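You operate a simulated robot arm through the tools that you are given. There is no shell and no other tool.

The job below is to be done with a simulated robot arm. You get a single attempt, and the scene is never put back.

## Task
Measure the steel sleeve beside the bench caliper and stand it on the plate with its size.
Fine: caliper open again.

The check looks at the end state, three seconds after you hand in, the way a careful person would. Anything else that was tipped, shoved, dropped, spilled or broken makes it a failure.

## Robot
A 6-joint arm with a two-finger parallel gripper, fixed in place. Base frame: the origin is on the floor under the middle of its stand, x ahead of it, y to its left, z up; the work surface is at about z = 0.9. Lengths are in m, angles in degrees, forces in N, time in s.
With the tool pointing down near the work surface it reaches from about 0.24 to 0.66 m from the base axis. Its first joint turns from -66.0 to 66.0 degrees. Payload 2.9 kg.
The TCP is the grasp point between the finger pads, 0.03 m short of the fingertips. In the tool frame z runs along the fingers and y along their closing line. Largest opening 0.11 m; finger width 0.02, thickness 0.01; the body of the gripper, 0.048 by 0.112 m, starts 0.055 m behind the TCP.
Orientation is that of the tool frame in the base frame, as a unit quaternion [w, x, y, z]. With the fingers straight down and closing along the base's y, the tool's x points along the base's -x, its y along +y and its z along -z.

## Interface
- The arm moves only by the tool servo_tool. Its argument "plan" is a list of rows, each a list of 2 entries, a list of its own where there are three numbers: the shift along the base's x, y, z in m, then the turn, a rotation vector about the base's x, y, z in degrees. In form: [[[dx, dy, dz], [rx, ry, rz]], ...]. A call has 1 to 20 rows; each row shifts and turns the commanded pose from where the row before left it. "gripper" is the gripper command, from -1 (shut) to 1 (fully open), values between in proportion, set as the call begins (left out, the last holds). Rows are played at 5 a second. More than 0.05 m and 8.6 degrees between two rows, or a gripper value outside its range, and nothing of the call is played. A pose out of reach is approached as far as the arm can. The call stops where the force on the tool passes 40 N (or 10 N more than at its start, if that is more) or the arm is blocked; 0.2 s more then pass. Each finger travels about 0.108 m/s and halts on what it meets, pressing with about 24 N; the grip force reading is that of the motor and also rises with nothing between the fingers. The clock runs only during rows and for 0.2 s after the last one: add rows that do not move to give the fingers time. It gives the time, the measured TCP pose, the force on the tool (base axes), the opening and the grip force at its end, in the units of the frame above (readings bear some noise), with the torque about the TCP (base axes, N m) and any sound that the robot's microphone picked up.
- Cameras (640 x 400 px; columns grow to the right, rows downward): "scene" is fixed at [0.0805, 0.4331, 1.3867]; the picture's right is [-0.73, -0.68, 0.00], its down [-0.35, 0.38, -0.86] and it looks along [0.58, -0.63, -0.52] (base axes); focal length 336 px, centre (320, 200). "wrist" rides on the gripper at [0.072, 0.017, -0.103] in the tool frame; the picture's right is [-0.23, 0.97, 0.00], its down [-0.76, -0.18, -0.62] and it looks along [-0.61, -0.14, 0.78] (tool axes); focal length 222 px, centre (320, 200). There is no depth. A picture from a camera that has moved, and an enlarged one, comes with that camera's place and axes in the base frame and with its lens.
- snapshot(camera): a new picture of that camera. It takes no simulated time.
- enlarge(camera, box): a new picture of the part [left, top, right, bottom] of that camera's present view, enlarged. It takes no simulated time.
- finish_job(): hands the job in; it is judged then, once.

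Places have to be worked out from the pictures, the camera data and where the tool is seen. Open the gripper and draw the arm clear of the work before you hand the job in, unless the task says otherwise.

The tools are called after ">>>" by a JSON object that holds its "method" and its "body". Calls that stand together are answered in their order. servo_tool: Moves the arm, as the interface text tells. Its arguments: {"type":"object","properties":{"plan":{"type":"array","items":{"type":"array"}},"gripper":{"type":"number"}},"required":["plan"]} The other tools are called the same way: snapshot (camera) takes a picture; enlarge (camera, box) takes an enlarged picture of a part of a camera's view; finish_job () hands the job in.

At the start:

```text
time: 0.0
eef_pos: [0.4572, -0.0242, 1.2091]
tcp_rot: [0.0, 0.0, 1.0, 0.0]
wrist_force: [-0.3, -0.3, 0.1]
wrist_torque: [0.04, 0.01, -0.01]
finger_gap: 0.1098
grasp_force: 0.0
```

scene: 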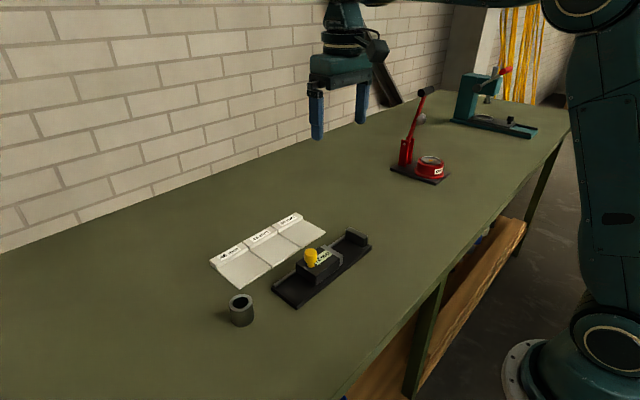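
wrist: 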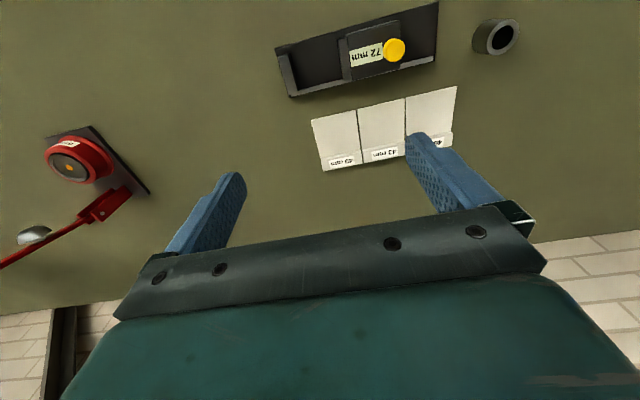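

I see the caliper (slider with yellow knob, label "72 mm"), three plates with labels, and the sleeve. I'll enlarge both views to read them before moving.

>>> {"method": "enlarge", "body": {"camera": "scene", "box": [190, 190, 390, 340]}}

>>> {"method": "enlarge", "body": {"camera": "wrist", "box": [260, 0, 540, 180]}}

```text
2.67 times, centred on (290, 265) of scene
camera zoom: at [0.0805, 0.4331, 1.3867], right [-0.73, -0.68, 0.0], down [-0.35, 0.38, -0.86], along [0.58, -0.63, -0.52], focal length 897 px, centre (400, 27)
```

zoom: 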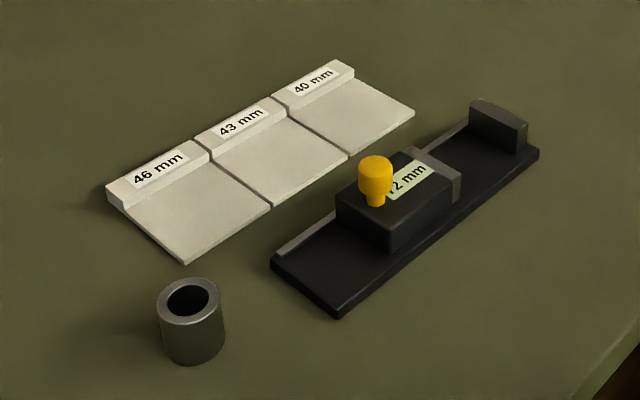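

```text
2.22 times, centred on (400, 90) of wrist
camera zoom: at [0.3847, -0.0079, 1.3127], right [0.23, 0.97, 0.0], down [0.76, -0.18, 0.62], along [0.61, -0.14, -0.78], focal length 494 px, centre (142, 444)
```

zoom: 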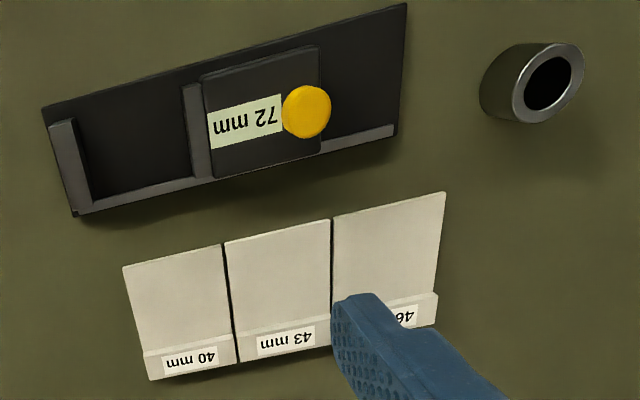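

The caliper lies along the base's y axis: its fixed jaw is at the -y end, and the slider with the yellow knob reads 72 mm. The plates read 46, 43 and 40 mm from +y to -y, and the sleeve stands near (0.455, 0.23). I'll move the arm back and left for a closer wrist view so I can place everything more exactly.

>>> {"method": "servo_tool", "body": {"plan": [[[-0.02, 0.02, -0.01], [0, 0, 0]], [[-0.02, 0.02, -0.01], [0, 0, 0]], [[-0.02, 0.02, -0.01], [0, 0, 0]], [[-0.02, 0.02, -0.01], [0, 0, 0]], [[-0.02, 0.02, -0.01], [0, 0, 0]], [[-0.02, 0.02, -0.01], [0, 0, 0]], [[0, 0, 0], [0, 0, 0]]], "gripper": 1}}

>>> {"method": "snapshot", "body": {"camera": "wrist"}}

>>> {"method": "enlarge", "body": {"camera": "scene", "box": [260, 220, 380, 310]}}

```text
time: 1.6
eef_pos: [0.3368, 0.0965, 1.1509]
tcp_rot: [0.0, 0.0, 1.0, -0.001]
wrist_force: [0.2, -0.3, 0.0]
wrist_torque: [-0.04, 0.0, 0.0]
finger_gap: 0.11
grasp_force: 0.2
```

```text
taken
camera wrist: at [0.2647, 0.1116, 1.2528], right [0.23, 0.97, 0.0], down [0.76, -0.18, 0.62], along [0.61, -0.14, -0.78], focal length 222 px, centre (320, 200)
```

wrist: 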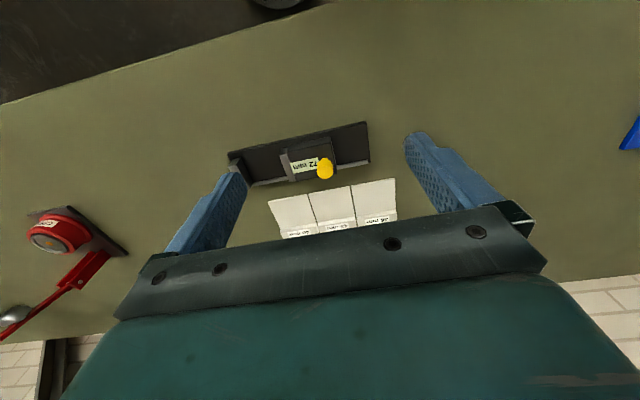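

```text
4.44 times, centred on (320, 265) of scene
camera zoom: at [0.0805, 0.4331, 1.3867], right [-0.73, -0.68, 0.0], down [-0.35, 0.38, -0.86], along [0.58, -0.63, -0.52], focal length 1495 px, centre (320, -89)
```

zoom: 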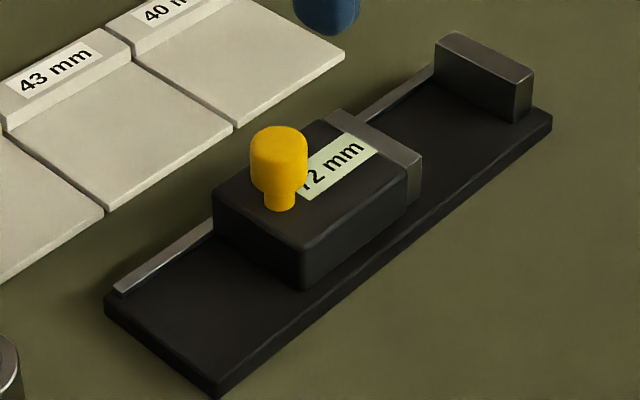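

The wrist fingers hide part of the view from here, so I triangulated with the scene camera: knob top at about (0.433, 0.080, 0.968) and sleeve top at about (0.456, 0.229, 0.938). I'll move forward and lower so the caliper sits in the clear upper part of the wrist picture.

>>> {"method": "servo_tool", "body": {"plan": [[[0.022, -0.0095, -0.01], [0, 0, 0]], [[0.022, -0.0095, -0.01], [0, 0, 0]], [[0.022, -0.0095, -0.01], [0, 0, 0]], [[0.022, -0.0095, -0.01], [0, 0, 0]], [[0.022, -0.0095, -0.01], [0, 0, 0]], [[0.022, -0.0095, -0.01], [0, 0, 0]], [[0, 0, 0], [0, 0, 0]]]}}

>>> {"method": "snapshot", "body": {"camera": "wrist"}}

>>> {"method": "enlarge", "body": {"camera": "wrist", "box": [200, 0, 440, 150]}}

>>> {"method": "enlarge", "body": {"camera": "wrist", "box": [400, 0, 560, 100]}}

```text
time: 3.2
eef_pos: [0.4677, 0.0399, 1.0886]
tcp_rot: [0.0, 0.0, 1.0, 0.0]
wrist_force: [-0.7, -0.2, 0.0]
wrist_torque: [0.05, 0.0, 0.0]
finger_gap: 0.1097
grasp_force: 0.1
```

```text
taken
camera wrist: at [0.3955, 0.0554, 1.1921], right [0.23, 0.97, 0.0], down [0.76, -0.18, 0.62], along [0.61, -0.14, -0.78], focal length 222 px, centre (320, 200)
```

wrist: 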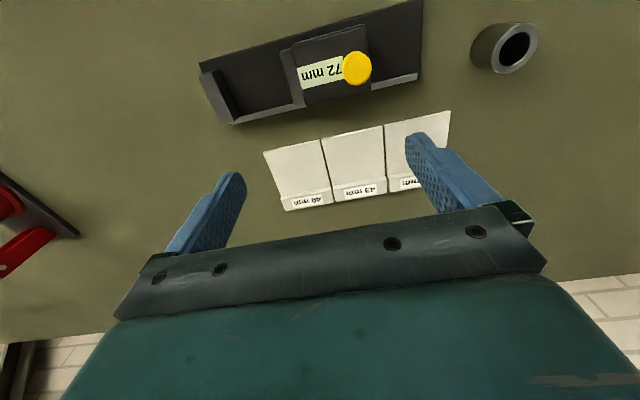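

```text
2.67 times, centred on (320, 75) of wrist
camera zoom: at [0.3955, 0.0554, 1.1921], right [0.23, 0.97, 0.0], down [0.76, -0.18, 0.62], along [0.61, -0.14, -0.78], focal length 592 px, centre (320, 533)
```

zoom: 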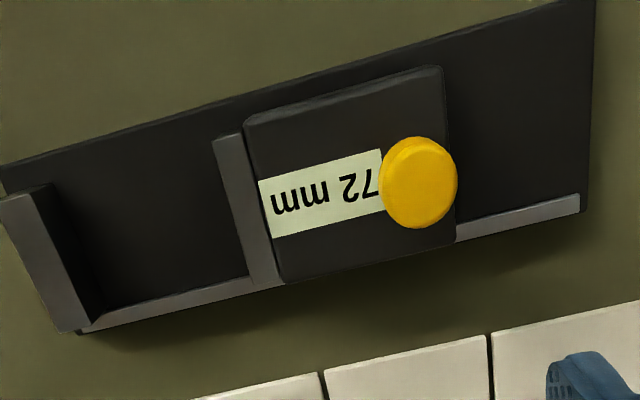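

```text
4.00 times, centred on (480, 50) of wrist
camera zoom: at [0.3955, 0.0554, 1.1921], right [0.23, 0.97, 0.0], down [0.76, -0.18, 0.62], along [0.61, -0.14, -0.78], focal length 888 px, centre (-320, 800)
```

zoom: 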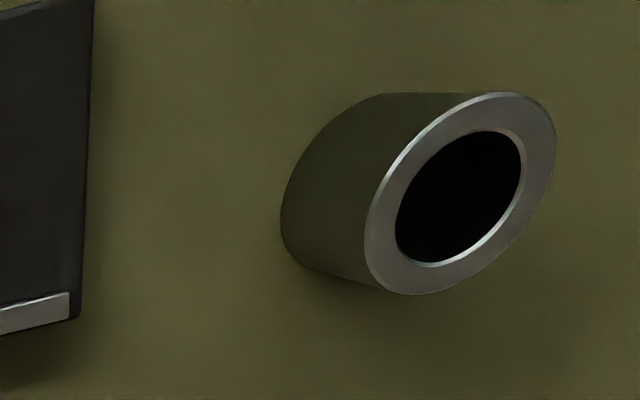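

The readings agree well. The sleeve centre is at about (0.456, 0.2297) with its top near z 0.938. The knob is at (0.433, 0.080) with its top at 0.968, the slider top is near 0.94, and the jaw faces are at y ≈ -0.060 and y ≈ 0.012. I'll turn the tool 90° so the fingers close along x, and go above the sleeve.

>>> {"method": "servo_tool", "body": {"plan": [[[-0.000975, 0.0158, -0.0024], [0, 0, 7.5]], [[-0.000975, 0.0158, -0.0024], [0, 0, 7.5]], [[-0.000975, 0.0158, -0.0024], [0, 0, 7.5]], [[-0.000975, 0.0158, -0.0024], [0, 0, 7.5]], [[-0.000975, 0.0158, -0.0024], [0, 0, 7.5]], [[-0.000975, 0.0158, -0.0024], [0, 0, 7.5]], [[-0.000975, 0.0158, -0.0024], [0, 0, 7.5]], [[-0.000975, 0.0158, -0.0024], [0, 0, 7.5]], [[-0.000975, 0.0158, -0.0024], [0, 0, 7.5]], [[-0.000975, 0.0158, -0.0024], [0, 0, 7.5]], [[-0.000975, 0.0158, -0.0024], [0, 0, 7.5]], [[-0.000975, 0.0158, -0.0024], [0, 0, 7.5]], [[0, 0, 0], [0, 0, 0]], [[0, 0, 0], [0, 0, 0]]]}}

>>> {"method": "snapshot", "body": {"camera": "wrist"}}

>>> {"method": "snapshot", "body": {"camera": "scene"}}

```text
time: 6.2
eef_pos: [0.4582, 0.229, 1.0593]
tcp_rot: [0.0, 0.708, -0.707, 0.001]
wrist_force: [0.0, -0.2, -0.1]
wrist_torque: [-0.01, -0.03, -0.03]
finger_gap: 0.1102
grasp_force: 0.1
```

```text
taken
camera wrist: at [0.44, 0.1559, 1.1632], right [-0.97, 0.23, 0.0], down [0.18, 0.76, 0.62], along [0.14, 0.61, -0.78], focal length 222 px, centre (320, 200)
```

wrist: 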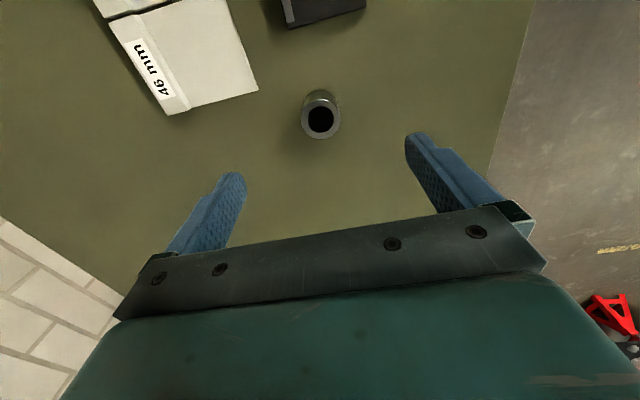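

```text
taken
```

scene: 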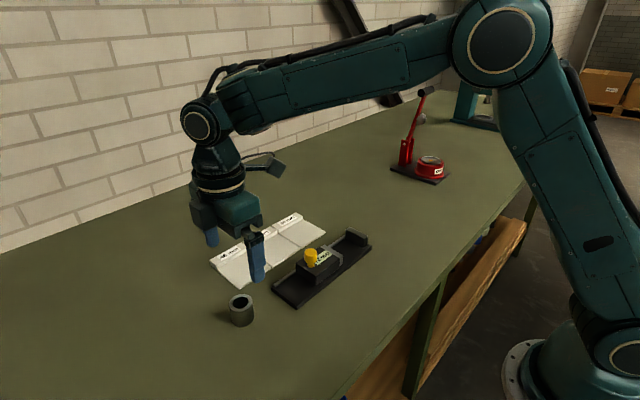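

All views agree on the sleeve at (0.456, 0.2293), and the fingers straddle it along x with room to spare. I'm descending to TCP z ≈ 0.941, which puts the fingertips at about 0.911, above the table.

>>> {"method": "servo_tool", "body": {"plan": [[[-0.0005, 0.0003, -0.015], [0, 0, 0]], [[-0.0005, 0.0003, -0.015], [0, 0, 0]], [[-0.0005, 0.0002, -0.015], [0, 0, 0]], [[0, 0, -0.015], [0, 0, 0]], [[0, 0, -0.015], [0, 0, 0]], [[0, 0, -0.015], [0, 0, 0]], [[0, 0, -0.0145], [0, 0, 0]], [[0, 0, -0.0138], [0, 0, 0]], [[0, 0, 0], [0, 0, 0]], [[0, 0, 0], [0, 0, 0]]]}}

>>> {"method": "enlarge", "body": {"camera": "scene", "box": [160, 190, 340, 340]}}

>>> {"method": "snapshot", "body": {"camera": "wrist"}}

```text
time: 8.4
eef_pos: [0.4569, 0.2289, 0.9422]
tcp_rot: [0.0, 0.707, -0.707, 0.0]
wrist_force: [-0.1, 0.0, -0.3]
wrist_torque: [-0.01, -0.03, -0.02]
finger_gap: 0.1098
grasp_force: 0.2
```

```text
2.67 times, centred on (250, 265) of scene
camera zoom: at [0.0805, 0.4331, 1.3867], right [-0.73, -0.68, 0.0], down [-0.35, 0.38, -0.86], along [0.58, -0.63, -0.52], focal length 897 px, centre (507, 27)
```

zoom: 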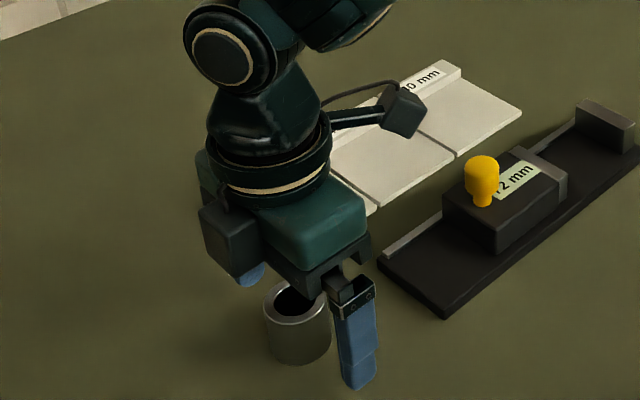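

```text
taken
camera wrist: at [0.4393, 0.1563, 1.0453], right [-0.97, 0.23, 0.0], down [0.18, 0.76, 0.62], along [0.14, 0.61, -0.78], focal length 222 px, centre (320, 200)
```

wrist: 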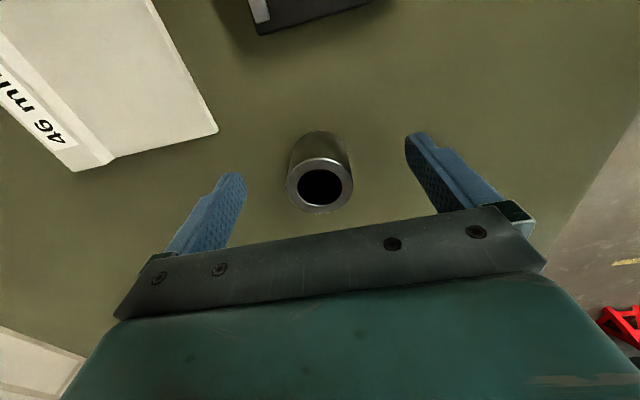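

The fingertips straddle the sleeve symmetrically, and this view also puts it at (0.4567, 0.2298). I'm closing the gripper on it.

>>> {"method": "servo_tool", "body": {"plan": [[[0, 0.0005, 0], [0, 0, 0]], [[0, 0, 0], [0, 0, 0]], [[0, 0, 0], [0, 0, 0]], [[0, 0, 0], [0, 0, 0]], [[0, 0, 0], [0, 0, 0]]], "gripper": -1}}

>>> {"method": "snapshot", "body": {"camera": "wrist"}}

>>> {"method": "enlarge", "body": {"camera": "scene", "box": [160, 190, 340, 340]}}

```text
time: 9.6
eef_pos: [0.4562, 0.2296, 0.9421]
tcp_rot: [0.0, 0.707, -0.707, 0.0]
wrist_force: [1.9, 0.0, 1.6]
wrist_torque: [0.01, -0.02, 0.0]
finger_gap: 0.0396
grasp_force: 24.3
```

```text
taken
camera wrist: at [0.4393, 0.1572, 1.0456], right [-0.97, 0.23, 0.0], down [0.18, 0.76, 0.62], along [0.14, 0.61, -0.78], focal length 222 px, centre (320, 200)
```

wrist: 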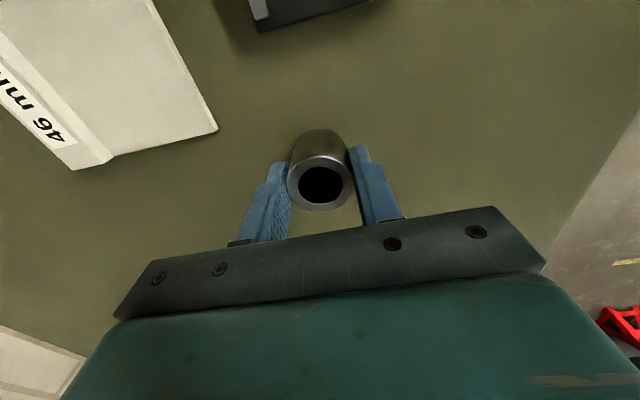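

```text
2.67 times, centred on (250, 265) of scene
camera zoom: at [0.0805, 0.4331, 1.3867], right [-0.73, -0.68, 0.0], down [-0.35, 0.38, -0.86], along [0.58, -0.63, -0.52], focal length 897 px, centre (507, 27)
```

zoom: 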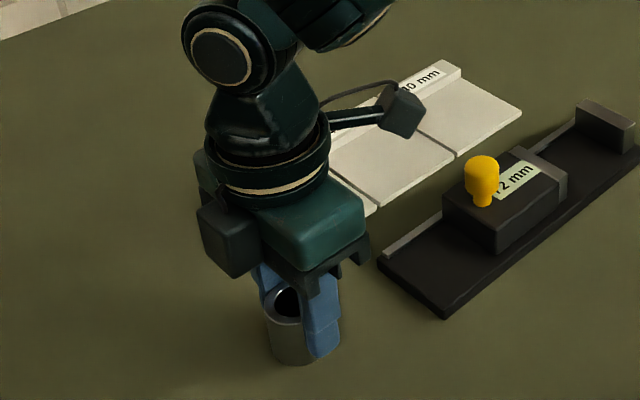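

The grip reads a 0.0396 m gap, so the sleeve seems to be about 40 mm; the caliper will confirm that. I'm lifting it and carrying it well above the knob to a point over the caliper gap at (0.433, -0.034).

>>> {"method": "servo_tool", "body": {"plan": [[[0, 0, 0.01], [0, 0, 0]], [[0, 0, 0.02], [0, 0, 0]], [[0, 0, 0.025], [0, 0, 0]], [[0, 0, 0.025], [0, 0, 0]], [[0, 0, 0.025], [0, 0, 0]], [[-0.0023, -0.0264, 0], [0, 0, 0]], [[-0.0023, -0.0264, 0], [0, 0, 0]], [[-0.0023, -0.0264, 0], [0, 0, 0]], [[-0.0023, -0.0264, 0], [0, 0, 0]], [[-0.0023, -0.0264, 0], [0, 0, 0]], [[-0.0023, -0.0264, 0], [0, 0, 0]], [[-0.0023, -0.0264, 0], [0, 0, 0]], [[-0.0023, -0.0264, 0], [0, 0, 0]], [[-0.0023, -0.0264, 0], [0, 0, 0]], [[-0.0023, -0.026, 0], [0, 0, 0]], [[0, 0, 0], [0, 0, 0]], [[0, 0, 0], [0, 0, 0]]]}}

>>> {"method": "snapshot", "body": {"camera": "wrist"}}

>>> {"method": "enlarge", "body": {"camera": "scene", "box": [250, 140, 430, 310]}}

```text
time: 13.2
eef_pos: [0.433, -0.033, 1.0487]
tcp_rot: [0.0, -0.707, 0.707, 0.0]
wrist_force: [0.2, 0.1, -2.0]
wrist_torque: [-0.01, -0.02, -0.03]
finger_gap: 0.0394
grasp_force: 23.5
```

```text
taken
camera wrist: at [0.4153, -0.1056, 1.151], right [-0.97, 0.23, 0.0], down [0.18, 0.76, 0.62], along [0.14, 0.61, -0.78], focal length 222 px, centre (320, 200)
```

wrist: 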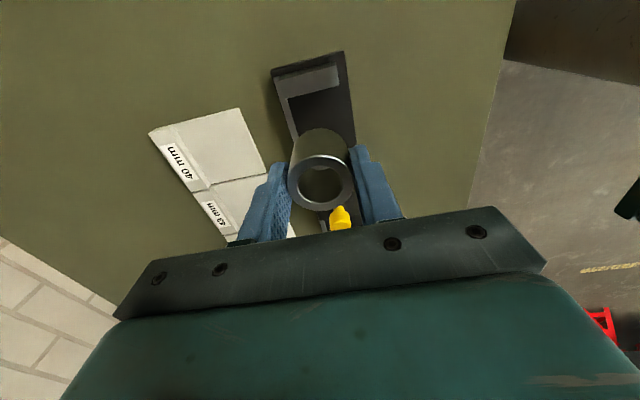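

```text
2.35 times, centred on (340, 225) of scene
camera zoom: at [0.0805, 0.4331, 1.3867], right [-0.73, -0.68, 0.0], down [-0.35, 0.38, -0.86], along [0.58, -0.63, -0.52], focal length 792 px, centre (273, 141)
```

zoom: 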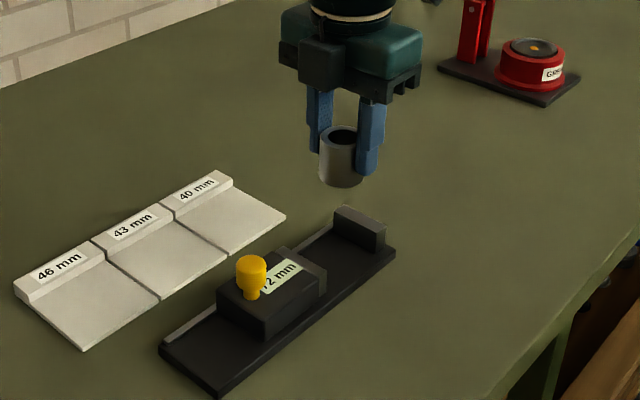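

The sleeve hangs upright in the grip. I'll enlarge the wrist view to check the fixed jaw's inner face and x extent against the sleeve before lowering.

>>> {"method": "enlarge", "body": {"camera": "wrist", "box": [230, 40, 422, 160]}}

>>> {"method": "enlarge", "body": {"camera": "wrist", "box": [272, 120, 400, 240]}}

```text
3.33 times, centred on (326, 100) of wrist
camera zoom: at [0.4153, -0.1056, 1.151], right [-0.97, 0.23, 0.0], down [0.18, 0.76, 0.62], along [0.14, 0.61, -0.78], focal length 740 px, centre (300, 533)
```

zoom: 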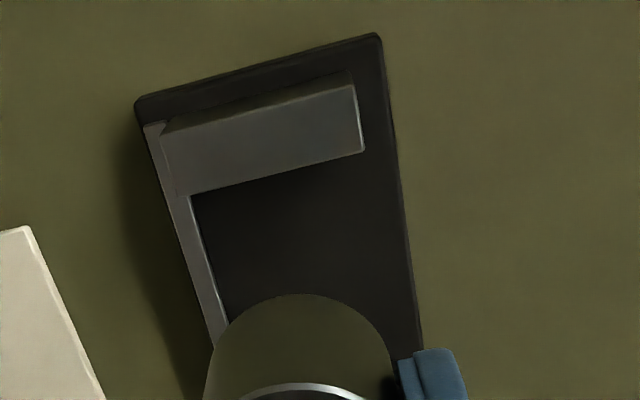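

```text
3.33 times, centred on (336, 180) of wrist
camera zoom: at [0.4153, -0.1056, 1.151], right [-0.97, 0.23, 0.0], down [0.18, 0.76, 0.62], along [0.14, 0.61, -0.78], focal length 740 px, centre (267, 267)
```

zoom: 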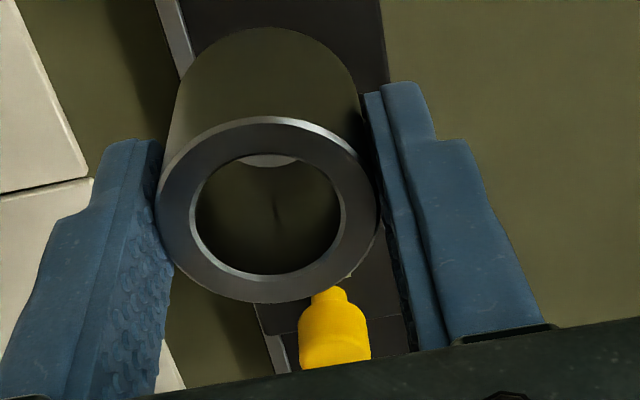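

The fixed jaw's inner face is at y ≈ -0.061, it spans x 0.408–0.456, and the rail's inner edge is at x ≈ 0.461. At (0.4315, -0.034) the sleeve has about 6 mm to the fixed jaw. I'm lowering to just above the caliper bed.

>>> {"method": "servo_tool", "body": {"plan": [[[-0.0015, -0.001, -0.015], [0, 0, 0]], [[0, 0, -0.02], [0, 0, 0]], [[0, 0, -0.02], [0, 0, 0]], [[0, 0, -0.015], [0, 0, 0]], [[0, 0, -0.01], [0, 0, 0]], [[0, 0, -0.008], [0, 0, 0]], [[0, 0, 0], [0, 0, 0]], [[0, 0, 0], [0, 0, 0]]]}}

>>> {"method": "enlarge", "body": {"camera": "scene", "box": [270, 160, 420, 310]}}

>>> {"method": "enlarge", "body": {"camera": "wrist", "box": [230, 80, 422, 240]}}

```text
time: 15.0
eef_pos: [0.4325, -0.0352, 0.959]
tcp_rot: [-0.001, 0.708, -0.707, 0.001]
wrist_force: [0.0, 0.0, -1.8]
wrist_torque: [0.01, 0.03, 0.0]
finger_gap: 0.0395
grasp_force: 24.2
```

```text
2.67 times, centred on (345, 235) of scene
camera zoom: at [0.0805, 0.4331, 1.3867], right [-0.73, -0.68, 0.0], down [-0.35, 0.38, -0.86], along [0.58, -0.63, -0.52], focal length 897 px, centre (253, 107)
```

zoom: 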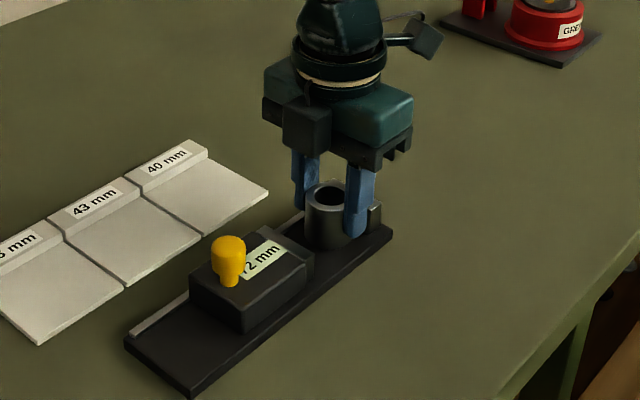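

```text
2.50 times, centred on (326, 160) of wrist
camera zoom: at [0.4147, -0.1078, 1.0625], right [-0.97, 0.23, 0.0], down [0.18, 0.76, 0.62], along [0.14, 0.61, -0.78], focal length 555 px, centre (305, 300)
```

zoom: 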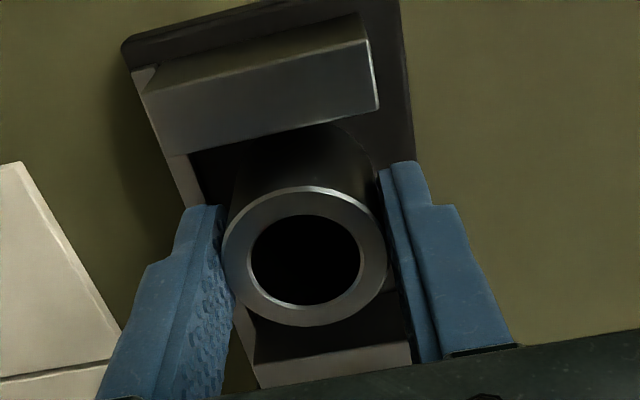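

The sleeve is between the jaws and clear of both, with nothing touching yet. I'm lowering in small steps and watching the vertical force for contact with the bed.

>>> {"method": "servo_tool", "body": {"plan": [[[0, 0, -0.002], [0, 0, 0]], [[0, 0, -0.002], [0, 0, 0]], [[0, 0, -0.002], [0, 0, 0]], [[0, 0, 0], [0, 0, 0]]]}}

```text
time: 16.0
eef_pos: [0.4319, -0.0351, 0.9549]
tcp_rot: [0.0, -0.707, 0.707, 0.0]
wrist_force: [-2.3, -0.6, 16.6]
wrist_torque: [0.0, 0.34, -0.01]
finger_gap: 0.0395
grasp_force: 24.6
```

The bed was contacted at TCP z ≈ 0.955. I'll back off about 1.5 mm to relieve the pressure, then open part-way to release the sleeve.

>>> {"method": "servo_tool", "body": {"plan": [[[0, 0, 0.0015], [0, 0, 0]], [[0, 0, 0], [0, 0, 0]]]}}

```text
time: 16.6
eef_pos: [0.4314, -0.0346, 0.9538]
tcp_rot: [0.001, 0.707, -0.707, -0.001]
wrist_force: [0.5, -0.1, -2.2]
wrist_torque: [0.03, 0.01, 0.02]
finger_gap: 0.0393
grasp_force: 24.0
```

The force is back to just the sleeve's weight, so it hangs a fraction of a millimetre above the bed. I'll lower slightly until there is light contact.

>>> {"method": "servo_tool", "body": {"plan": [[[0, 0, -0.0005], [0, 0, 0]], [[0, 0, 0], [0, 0, 0]]]}}

```text
time: 17.2
eef_pos: [0.4326, -0.0342, 0.9548]
tcp_rot: [0.0, 0.708, -0.707, 0.0]
wrist_force: [0.2, -0.3, -2.5]
wrist_torque: [0.0, -0.01, -0.01]
finger_gap: 0.0394
grasp_force: 23.6
```

>>> {"method": "servo_tool", "body": {"plan": [[[0, 0, -0.0005], [0, 0, 0]], [[0, 0, 0], [0, 0, 0]]]}}

```text
time: 17.8
eef_pos: [0.4325, -0.0333, 0.9542]
tcp_rot: [-0.001, -0.706, 0.708, 0.0]
wrist_force: [0.0, 1.3, 0.5]
wrist_torque: [-0.01, 0.05, 0.01]
finger_gap: 0.0397
grasp_force: 23.6
```

The vertical force has gone from -2.5 N to +0.5 N, so the bed now carries the sleeve lightly. I'm opening the gripper to about a 6 cm gap.

>>> {"method": "servo_tool", "body": {"plan": [[[0, 0, 0], [0, 0, 0]], [[0, 0, 0], [0, 0, 0]], [[0, 0, 0], [0, 0, 0]]], "gripper": 0.12}}

>>> {"method": "enlarge", "body": {"camera": "wrist", "box": [230, 80, 422, 240]}}

>>> {"method": "enlarge", "body": {"camera": "scene", "box": [270, 160, 420, 310]}}

```text
time: 18.6
eef_pos: [0.432, -0.0353, 0.9543]
tcp_rot: [0.0, -0.707, 0.708, 0.001]
wrist_force: [0.9, 0.0, 0.1]
wrist_torque: [0.0, 0.02, 0.03]
finger_gap: 0.0617
grasp_force: 0.1
```

```text
2.50 times, centred on (326, 160) of wrist
camera zoom: at [0.4142, -0.1074, 1.0569], right [-0.97, 0.23, 0.0], down [0.18, 0.76, 0.62], along [0.14, 0.61, -0.78], focal length 555 px, centre (305, 300)
```

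zoom: 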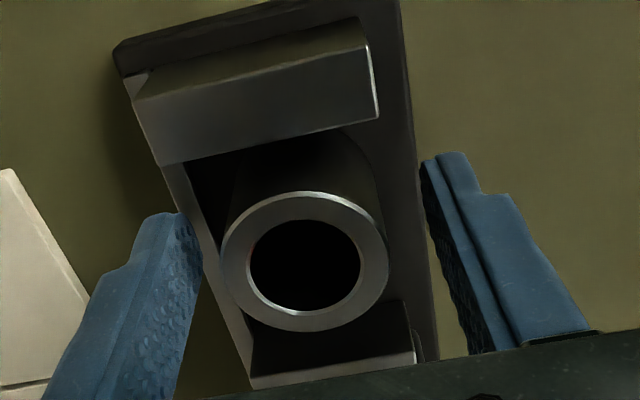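

```text
2.67 times, centred on (345, 235) of scene
camera zoom: at [0.0805, 0.4331, 1.3867], right [-0.73, -0.68, 0.0], down [-0.35, 0.38, -0.86], along [0.58, -0.63, -0.52], focal length 897 px, centre (253, 107)
```

zoom: 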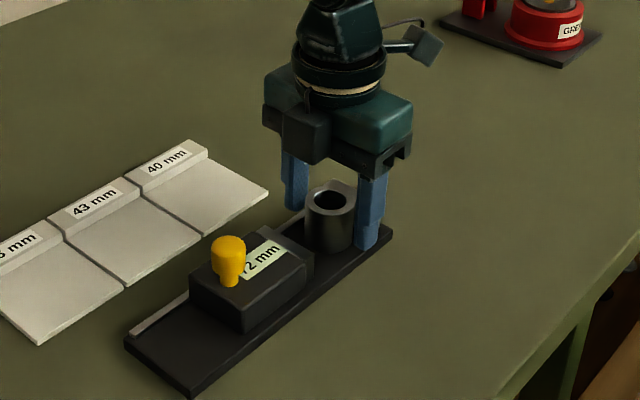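

The sleeve stands freely on the bed between the jaws. I'm rising straight up, then turning the tool back 90° so the fingers close along y, and stopping above the knob.

>>> {"method": "servo_tool", "body": {"plan": [[[0, 0, 0.01], [0, 0, 0]], [[0, 0, 0.02], [0, 0, 0]], [[0, 0, 0.025], [0, 0, 0]], [[0, 0, 0.025], [0, 0, 0]], [[0, 0, 0.02], [0, 0, 0]], [[0, 0.0104, 0], [0, 0, -8.1818]], [[0, 0.0104, 0], [0, 0, -8.1818]], [[0, 0.0104, 0], [0, 0, -8.1818]], [[0, 0.0104, 0], [0, 0, -8.1818]], [[0, 0.0104, 0], [0, 0, -8.1818]], [[0, 0.0104, 0], [0, 0, -8.1818]], [[0, 0.0104, 0], [0, 0, -8.1818]], [[0, 0.0104, 0], [0, 0, -8.1818]], [[0, 0.0104, 0], [0, 0, -8.1818]], [[0, 0.0104, 0], [0, 0, -8.1818]], [[0, 0.0104, 0], [0, 0, -8.182]], [[0, 0, 0], [0, 0, 0]], [[0, 0, 0], [0, 0, 0]]]}}

>>> {"method": "snapshot", "body": {"camera": "wrist"}}

>>> {"method": "enlarge", "body": {"camera": "scene", "box": [270, 180, 410, 310]}}

```text
time: 22.4
eef_pos: [0.4326, 0.0791, 1.0541]
tcp_rot: [-0.001, -0.001, 1.0, 0.0]
wrist_force: [-0.1, -0.1, -0.6]
wrist_torque: [-0.01, 0.02, -0.01]
finger_gap: 0.0615
grasp_force: 0.0
```

```text
taken
camera wrist: at [0.3593, 0.0961, 1.1569], right [0.23, 0.97, 0.0], down [0.76, -0.18, 0.62], along [0.61, -0.14, -0.78], focal length 222 px, centre (320, 200)
```

wrist: 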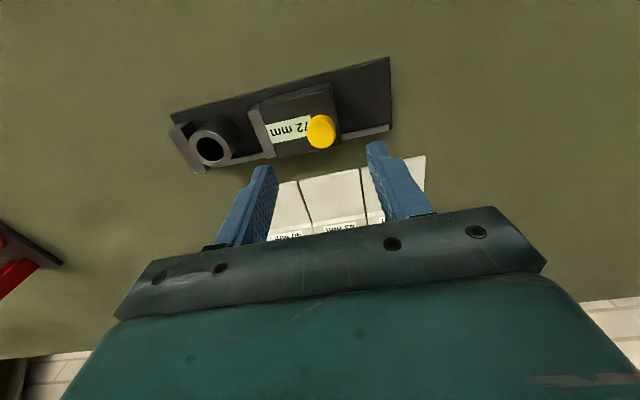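

```text
3.08 times, centred on (340, 245) of scene
camera zoom: at [0.0805, 0.4331, 1.3867], right [-0.73, -0.68, 0.0], down [-0.35, 0.38, -0.86], along [0.58, -0.63, -0.52], focal length 1035 px, centre (258, 62)
```

zoom: 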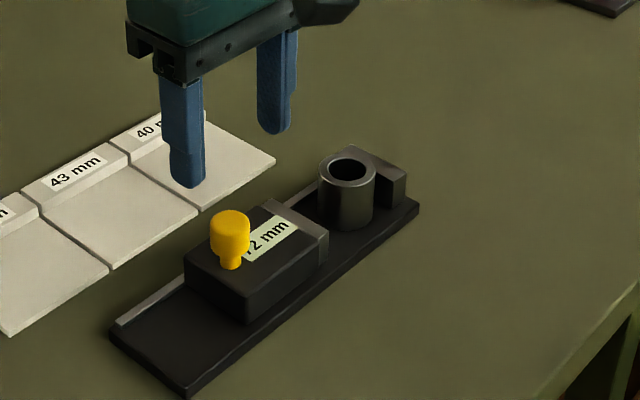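

The sleeve stands upright between the jaws and the TCP is over the knob to within a millimetre. I'm descending part-way and checking clearance above the slider top.

>>> {"method": "servo_tool", "body": {"plan": [[[0, 0.0003, -0.02], [0, 0, 0]], [[0, 0, -0.02], [0, 0, 0]], [[0, 0, -0.015], [0, 0, 0]], [[0, 0, -0.01], [0, 0, 0]], [[0, 0, -0.005], [0, 0, 0]], [[0, 0, 0], [0, 0, 0]], [[0, 0, 0], [0, 0, 0]]]}}

>>> {"method": "enlarge", "body": {"camera": "scene", "box": [270, 200, 380, 310]}}

>>> {"method": "enlarge", "body": {"camera": "wrist", "box": [200, 80, 440, 240]}}

```text
time: 24.0
eef_pos: [0.4324, 0.0801, 0.984]
tcp_rot: [-0.001, 0.001, 1.0, 0.0]
wrist_force: [-0.1, 1.0, 0.1]
wrist_torque: [-0.03, -0.03, 0.0]
finger_gap: 0.0615
grasp_force: 0.1
```

```text
3.64 times, centred on (325, 255) of scene
camera zoom: at [0.0805, 0.4331, 1.3867], right [-0.73, -0.68, 0.0], down [-0.35, 0.38, -0.86], along [0.58, -0.63, -0.52], focal length 1223 px, centre (302, 0)
```

zoom: 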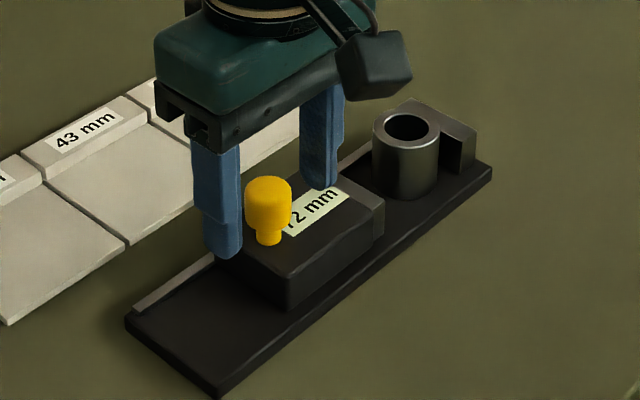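

```text
2.50 times, centred on (320, 160) of wrist
camera zoom: at [0.3594, 0.0962, 1.0873], right [0.23, 0.97, 0.0], down [0.76, -0.18, 0.62], along [0.61, -0.14, -0.78], focal length 555 px, centre (320, 300)
```

zoom: 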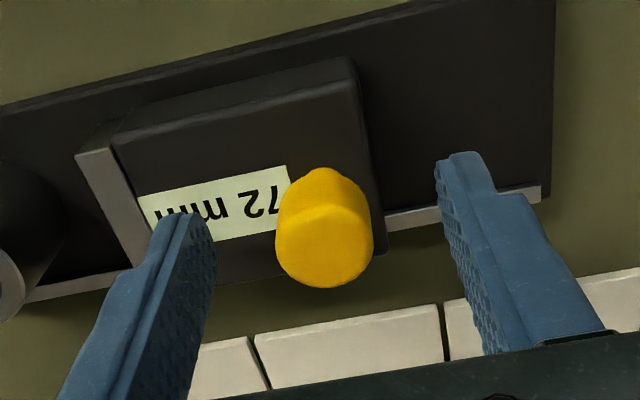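

The fingers straddle the knob in y and clear the slider top. I'm lowering 3 mm more and closing on the knob.

>>> {"method": "servo_tool", "body": {"plan": [[[0, 0, -0.003], [0, 0, 0]], [[0, 0, 0], [0, 0, 0]]]}}

>>> {"method": "servo_tool", "body": {"plan": [[[0, 0, 0], [0, 0, 0]], [[0, 0, 0], [0, 0, 0]], [[0, 0, 0], [0, 0, 0]], [[0, 0, 0], [0, 0, 0]]], "gripper": -1}}

>>> {"method": "enlarge", "body": {"camera": "scene", "box": [270, 200, 380, 310]}}

>>> {"method": "enlarge", "body": {"camera": "wrist", "box": [200, 80, 440, 240]}}

```text
time: 24.6
eef_pos: [0.4334, 0.0804, 0.9812]
tcp_rot: [0.0, 0.0, 1.0, 0.0]
wrist_force: [-0.1, -0.4, 0.1]
wrist_torque: [-0.03, 0.0, -0.02]
finger_gap: 0.0615
grasp_force: 0.1
```

```text
time: 25.6
eef_pos: [0.4326, 0.0797, 0.9814]
tcp_rot: [0.0, 0.0, 1.0, 0.0]
wrist_force: [0.2, -0.3, -2.6]
wrist_torque: [0.38, -0.18, 0.05]
finger_gap: 0.0244
grasp_force: 44.9
```

```text
3.64 times, centred on (325, 255) of scene
camera zoom: at [0.0805, 0.4331, 1.3867], right [-0.73, -0.68, 0.0], down [-0.35, 0.38, -0.86], along [0.58, -0.63, -0.52], focal length 1223 px, centre (302, 0)
```

zoom: 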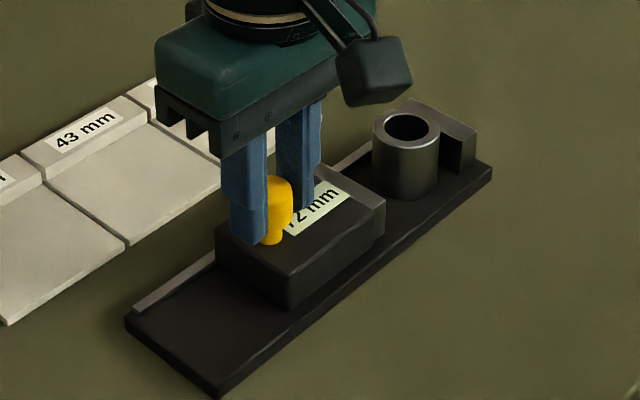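

```text
2.50 times, centred on (320, 160) of wrist
camera zoom: at [0.3595, 0.0961, 1.0843], right [0.23, 0.97, 0.0], down [0.76, -0.18, 0.62], along [0.61, -0.14, -0.78], focal length 555 px, centre (320, 300)
```

zoom: 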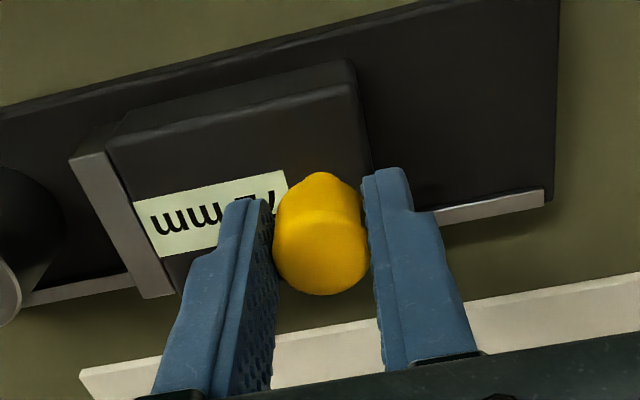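

The knob is held (gap 0.0244 m) and the caliper has not shifted. I'm sliding it 20 mm toward the fixed jaw at 2 mm per row, which should stop short of the sleeve.

>>> {"method": "servo_tool", "body": {"plan": [[[0, -0.002, 0], [0, 0, 0]], [[0, -0.002, 0], [0, 0, 0]], [[0, -0.002, 0], [0, 0, 0]], [[0, -0.002, 0], [0, 0, 0]], [[0, -0.002, 0], [0, 0, 0]], [[0, -0.002, 0], [0, 0, 0]], [[0, -0.002, 0], [0, 0, 0]], [[0, -0.002, 0], [0, 0, 0]], [[0, -0.002, 0], [0, 0, 0]], [[0, -0.002, 0], [0, 0, 0]], [[0, 0, 0], [0, 0, 0]]]}}

>>> {"method": "enlarge", "body": {"camera": "scene", "box": [270, 200, 380, 310]}}

>>> {"method": "enlarge", "body": {"camera": "wrist", "box": [200, 80, 440, 240]}}

```text
time: 28.0
eef_pos: [0.433, 0.0586, 0.9808]
tcp_rot: [0.001, 0.0, 1.0, 0.0]
wrist_force: [7.0, 2.3, -1.4]
wrist_torque: [-0.42, -0.09, 0.08]
finger_gap: 0.0247
grasp_force: 44.9
```

```text
3.64 times, centred on (325, 255) of scene
camera zoom: at [0.0807, 0.4332, 1.3866], right [-0.73, -0.68, 0.0], down [-0.35, 0.38, -0.86], along [0.58, -0.63, -0.52], focal length 1223 px, centre (302, 0)
```

zoom: 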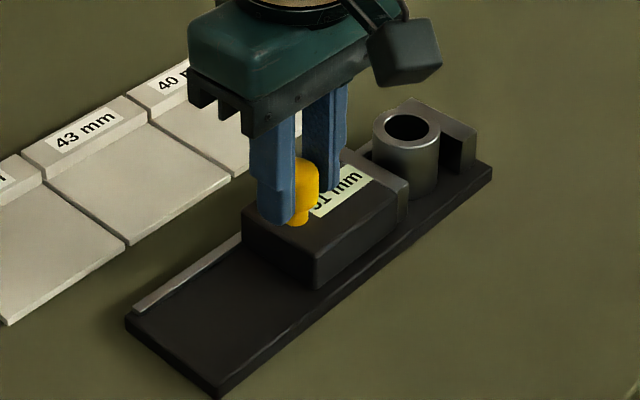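

```text
2.50 times, centred on (320, 160) of wrist
camera zoom: at [0.3593, 0.0757, 1.0842], right [0.23, 0.97, 0.0], down [0.76, -0.18, 0.62], along [0.61, -0.14, -0.78], focal length 555 px, centre (320, 300)
```

zoom: 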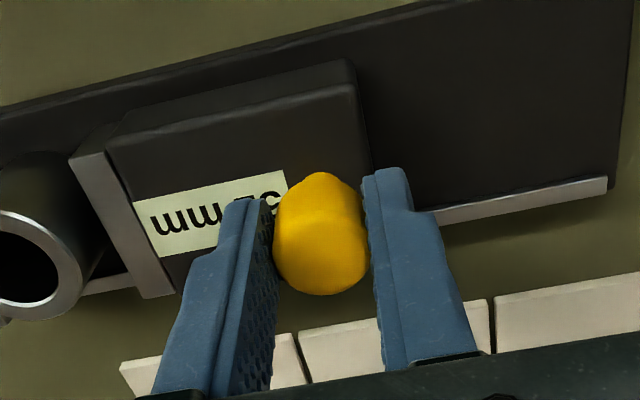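

The display now shows about 51 mm and the caliper base has stayed put. The jaw should be about 5 mm from the sleeve, so I continue at 1 mm per row and watch the y force.

>>> {"method": "servo_tool", "body": {"plan": [[[0, -0.001, 0], [0, 0, 0]], [[0, -0.001, 0], [0, 0, 0]], [[0, -0.001, 0], [0, 0, 0]], [[0, -0.001, 0], [0, 0, 0]], [[0, -0.001, 0], [0, 0, 0]], [[0, -0.001, 0], [0, 0, 0]], [[0, 0, 0], [0, 0, 0]]]}}

>>> {"method": "enlarge", "body": {"camera": "scene", "box": [290, 200, 380, 290]}}

```text
time: 29.6
eef_pos: [0.4323, 0.0539, 0.9813]
tcp_rot: [0.0, 0.0, 1.0, 0.001]
wrist_force: [8.3, 2.4, 3.7]
wrist_torque: [-0.39, -0.36, 0.01]
finger_gap: 0.0246
grasp_force: 45.1
```

```text
4.44 times, centred on (335, 245) of scene
camera zoom: at [0.0806, 0.4332, 1.3866], right [-0.73, -0.68, 0.0], down [-0.35, 0.38, -0.86], along [0.58, -0.63, -0.52], focal length 1495 px, centre (253, 0)
```

zoom: 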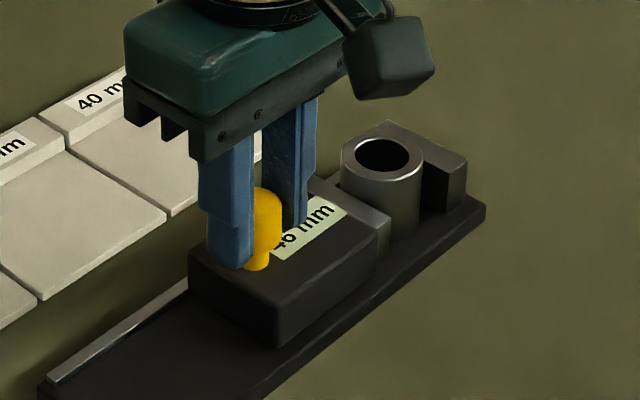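

The display shows 46 mm and the jaw is about to meet the sleeve. I'm moving 4 mm more at 1 mm per row.

>>> {"method": "servo_tool", "body": {"plan": [[[0, -0.001, 0], [0, 0, 0]], [[0, -0.001, 0], [0, 0, 0]], [[0, -0.001, 0], [0, 0, 0]], [[0, -0.001, 0], [0, 0, 0]], [[0, 0, 0], [0, 0, 0]]]}}

>>> {"method": "enlarge", "body": {"camera": "scene", "box": [290, 200, 380, 290]}}

>>> {"method": "enlarge", "body": {"camera": "wrist", "box": [160, 80, 440, 240]}}

```text
time: 30.8
eef_pos: [0.4324, 0.0491, 0.9814]
tcp_rot: [0.001, 0.0, 1.0, 0.0]
wrist_force: [7.8, 2.0, 17.4]
wrist_torque: [-0.37, 0.07, 0.02]
finger_gap: 0.0244
grasp_force: 44.7
```

```text
4.44 times, centred on (335, 245) of scene
camera zoom: at [0.0805, 0.4331, 1.3867], right [-0.73, -0.68, 0.0], down [-0.35, 0.38, -0.86], along [0.58, -0.63, -0.52], focal length 1495 px, centre (253, 0)
```

zoom: 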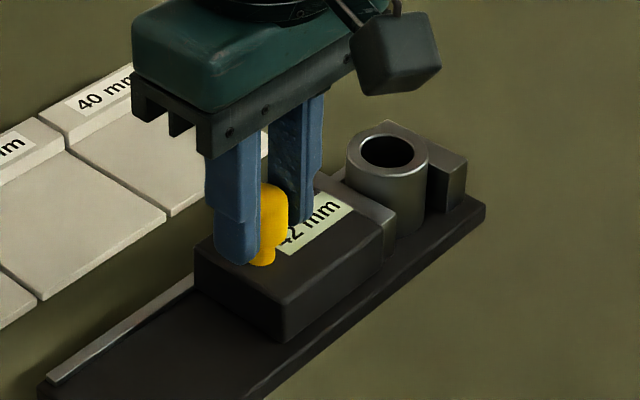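

```text
2.29 times, centred on (300, 160) of wrist
camera zoom: at [0.3591, 0.066, 1.0841], right [0.23, 0.97, 0.0], down [0.76, -0.18, 0.62], along [0.61, -0.14, -0.78], focal length 508 px, centre (366, 291)
```

zoom: 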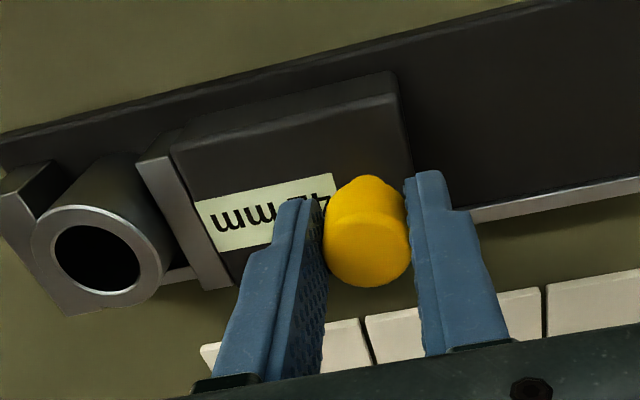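

The display shows 42 mm and the sleeve is being pushed upright toward the fixed jaw. Vertical load has risen to 17 N, so I ease up by 0.5 mm while advancing in half-millimetre rows.

>>> {"method": "servo_tool", "body": {"plan": [[[0, 0, 0.0005], [0, 0, 0]], [[0, -0.0005, 0], [0, 0, 0]], [[0, -0.0005, 0], [0, 0, 0]], [[0, -0.0005, 0], [0, 0, 0]], [[0, 0, 0], [0, 0, 0]]]}}

>>> {"method": "enlarge", "body": {"camera": "scene", "box": [290, 200, 380, 290]}}

```text
time: 32.0
eef_pos: [0.4326, 0.047, 0.982]
tcp_rot: [0.001, 0.0, 1.0, 0.0]
wrist_force: [8.7, 2.3, 10.4]
wrist_torque: [-0.37, -0.76, 0.07]
finger_gap: 0.0245
grasp_force: 45.5
```

```text
4.44 times, centred on (335, 245) of scene
camera zoom: at [0.0806, 0.4332, 1.3866], right [-0.73, -0.68, 0.0], down [-0.35, 0.38, -0.86], along [0.58, -0.63, -0.52], focal length 1495 px, centre (253, 0)
```

zoom: 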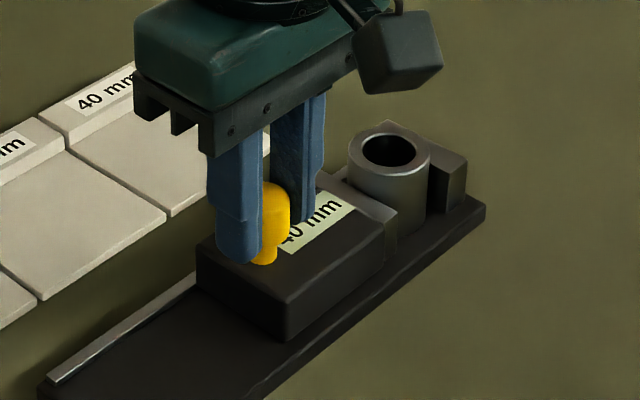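

The display reads 40 mm but the y force has not risen yet, so I'll advance a little more to confirm it really clamps there.

>>> {"method": "servo_tool", "body": {"plan": [[[0, -0.0005, 0], [0, 0, 0]], [[0, -0.0005, 0], [0, 0, 0]], [[0, 0, 0], [0, 0, 0]]]}}

>>> {"method": "enlarge", "body": {"camera": "scene", "box": [290, 200, 380, 290]}}

>>> {"method": "enlarge", "body": {"camera": "wrist", "box": [160, 80, 440, 240]}}

```text
time: 32.8
eef_pos: [0.4329, 0.0482, 0.9813]
tcp_rot: [-0.001, -0.001, 1.0, 0.001]
wrist_force: [16.0, 14.1, -0.2]
wrist_torque: [-0.15, 0.28, -0.09]
finger_gap: 0.0246
grasp_force: 45.5
```

```text
4.44 times, centred on (335, 245) of scene
camera zoom: at [0.0809, 0.4335, 1.3865], right [-0.73, -0.68, 0.0], down [-0.35, 0.38, -0.86], along [0.58, -0.63, -0.52], focal length 1495 px, centre (253, 0)
```

zoom: 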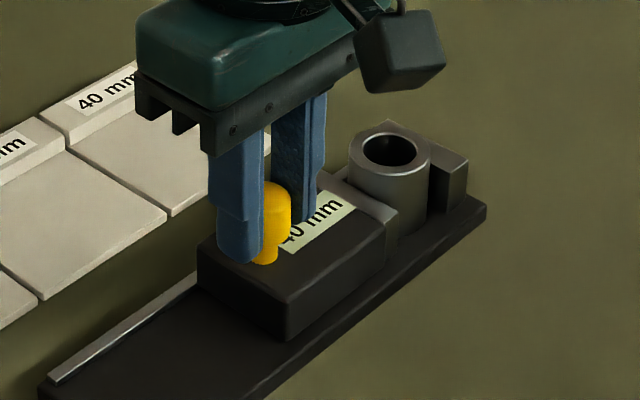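

```text
2.29 times, centred on (300, 160) of wrist
camera zoom: at [0.3592, 0.0645, 1.0842], right [0.22, 0.97, 0.0], down [0.76, -0.18, 0.62], along [0.61, -0.14, -0.78], focal length 508 px, centre (366, 291)
```

zoom: 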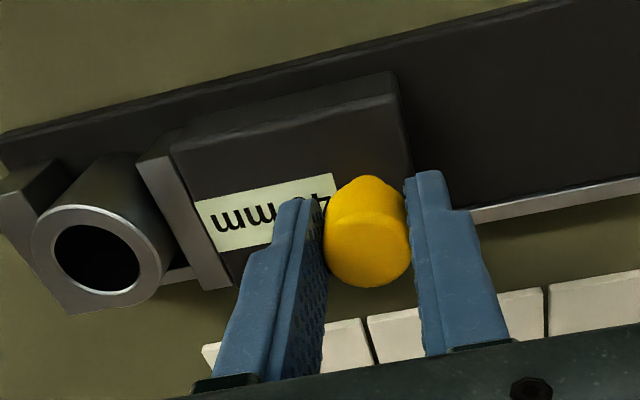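

The y force rose to 14 N while the display held at 40 mm. The sleeve is clamped and measures 40 mm, which matches the finger gap. I'm now sliding the caliper open again to its starting place.

>>> {"method": "servo_tool", "body": {"plan": [[[0, 0.001, 0], [0, 0, 0]], [[0, 0.0015, 0], [0, 0, 0]], [[0, 0.002, 0], [0, 0, 0]], [[0, 0.002, 0], [0, 0, 0]], [[0, 0.002, 0], [0, 0, 0]], [[0, 0.002, 0], [0, 0, 0]], [[0, 0.002, 0], [0, 0, 0]], [[0, 0.002, 0], [0, 0, 0]], [[0, 0.002, 0], [0, 0, 0]], [[0, 0.002, 0], [0, 0, 0]], [[0, 0.002, 0], [0, 0, 0]], [[0, 0.002, 0], [0, 0, 0]], [[0, 0.002, 0], [0, 0, 0]], [[0, 0.002, 0], [0, 0, 0]], [[0, 0.002, 0], [0, 0, 0]], [[0, 0.002, 0], [0, 0, 0]], [[0, 0.002, 0], [0, 0, 0]], [[0, 0, 0], [0, 0, 0]]]}}

>>> {"method": "enlarge", "body": {"camera": "scene", "box": [270, 200, 380, 310]}}

>>> {"method": "enlarge", "body": {"camera": "wrist", "box": [160, 80, 440, 240]}}

```text
time: 36.6
eef_pos: [0.4326, 0.0802, 0.9809]
tcp_rot: [-0.001, 0.0, 1.0, 0.0]
wrist_force: [9.5, 1.8, -19.3]
wrist_torque: [-0.54, -0.65, -0.07]
finger_gap: 0.0243
grasp_force: 44.9
```

```text
3.64 times, centred on (325, 255) of scene
camera zoom: at [0.081, 0.4332, 1.3866], right [-0.73, -0.68, 0.0], down [-0.35, 0.38, -0.86], along [0.58, -0.63, -0.52], focal length 1223 px, centre (302, 0)
```

zoom: 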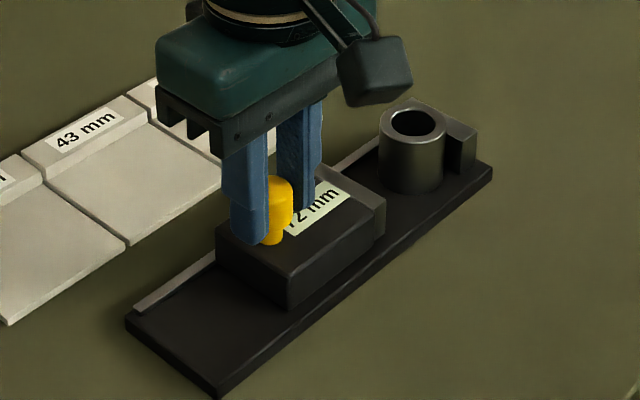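

```text
2.29 times, centred on (300, 160) of wrist
camera zoom: at [0.3592, 0.0962, 1.0845], right [0.23, 0.97, 0.0], down [0.76, -0.18, 0.62], along [0.61, -0.14, -0.78], focal length 508 px, centre (366, 291)
```

zoom: 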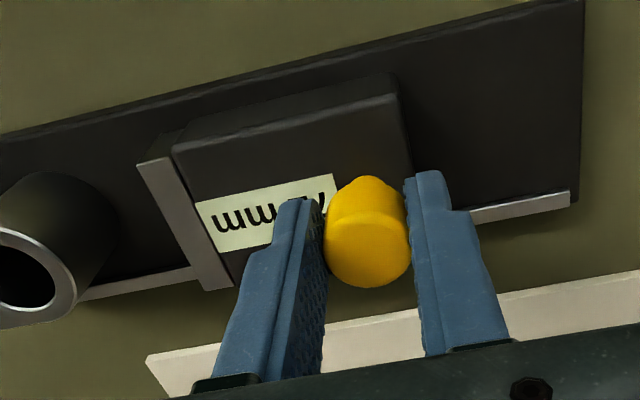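

The caliper is open again at 72 mm and the sleeve still stands by the fixed jaw. I'll ease down 0.6 mm to remove the upward pull on the knob, then open the fingers and rise.

>>> {"method": "servo_tool", "body": {"plan": [[[0.0003, 0, -0.0006], [0, 0, 0]], [[0, 0, 0], [0, 0, 0]]]}}

>>> {"method": "servo_tool", "body": {"plan": [[[0, 0, 0], [0, 0, 0]], [[0, 0, 0], [0, 0, 0]], [[0, 0, 0], [0, 0, 0]]], "gripper": 0.12}}

>>> {"method": "enlarge", "body": {"camera": "wrist", "box": [160, 80, 440, 240]}}

```text
time: 37.2
eef_pos: [0.4333, 0.0799, 0.9816]
tcp_rot: [-0.001, -0.001, 1.0, 0.0]
wrist_force: [5.6, 2.0, -7.5]
wrist_torque: [-0.52, 0.41, -0.03]
finger_gap: 0.0242
grasp_force: 44.5
```

```text
time: 38.0
eef_pos: [0.4324, 0.079, 0.9808]
tcp_rot: [0.0, 0.0, 1.0, 0.0]
wrist_force: [0.0, -0.7, 0.8]
wrist_torque: [0.0, 0.01, 0.01]
finger_gap: 0.0619
grasp_force: 0.1
```

```text
2.29 times, centred on (300, 160) of wrist
camera zoom: at [0.3591, 0.096, 1.0842], right [0.23, 0.97, 0.0], down [0.76, -0.18, 0.62], along [0.61, -0.14, -0.78], focal length 508 px, centre (366, 291)
```

zoom: 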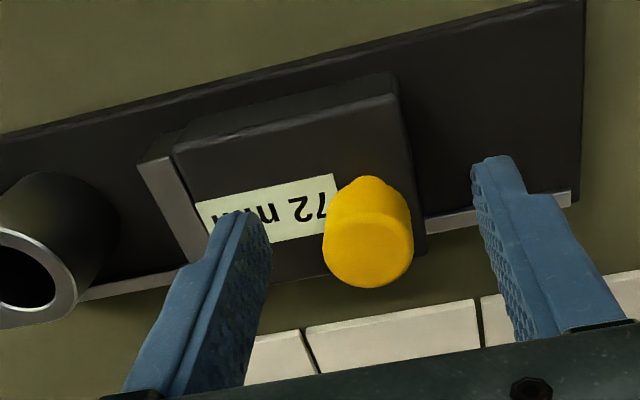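

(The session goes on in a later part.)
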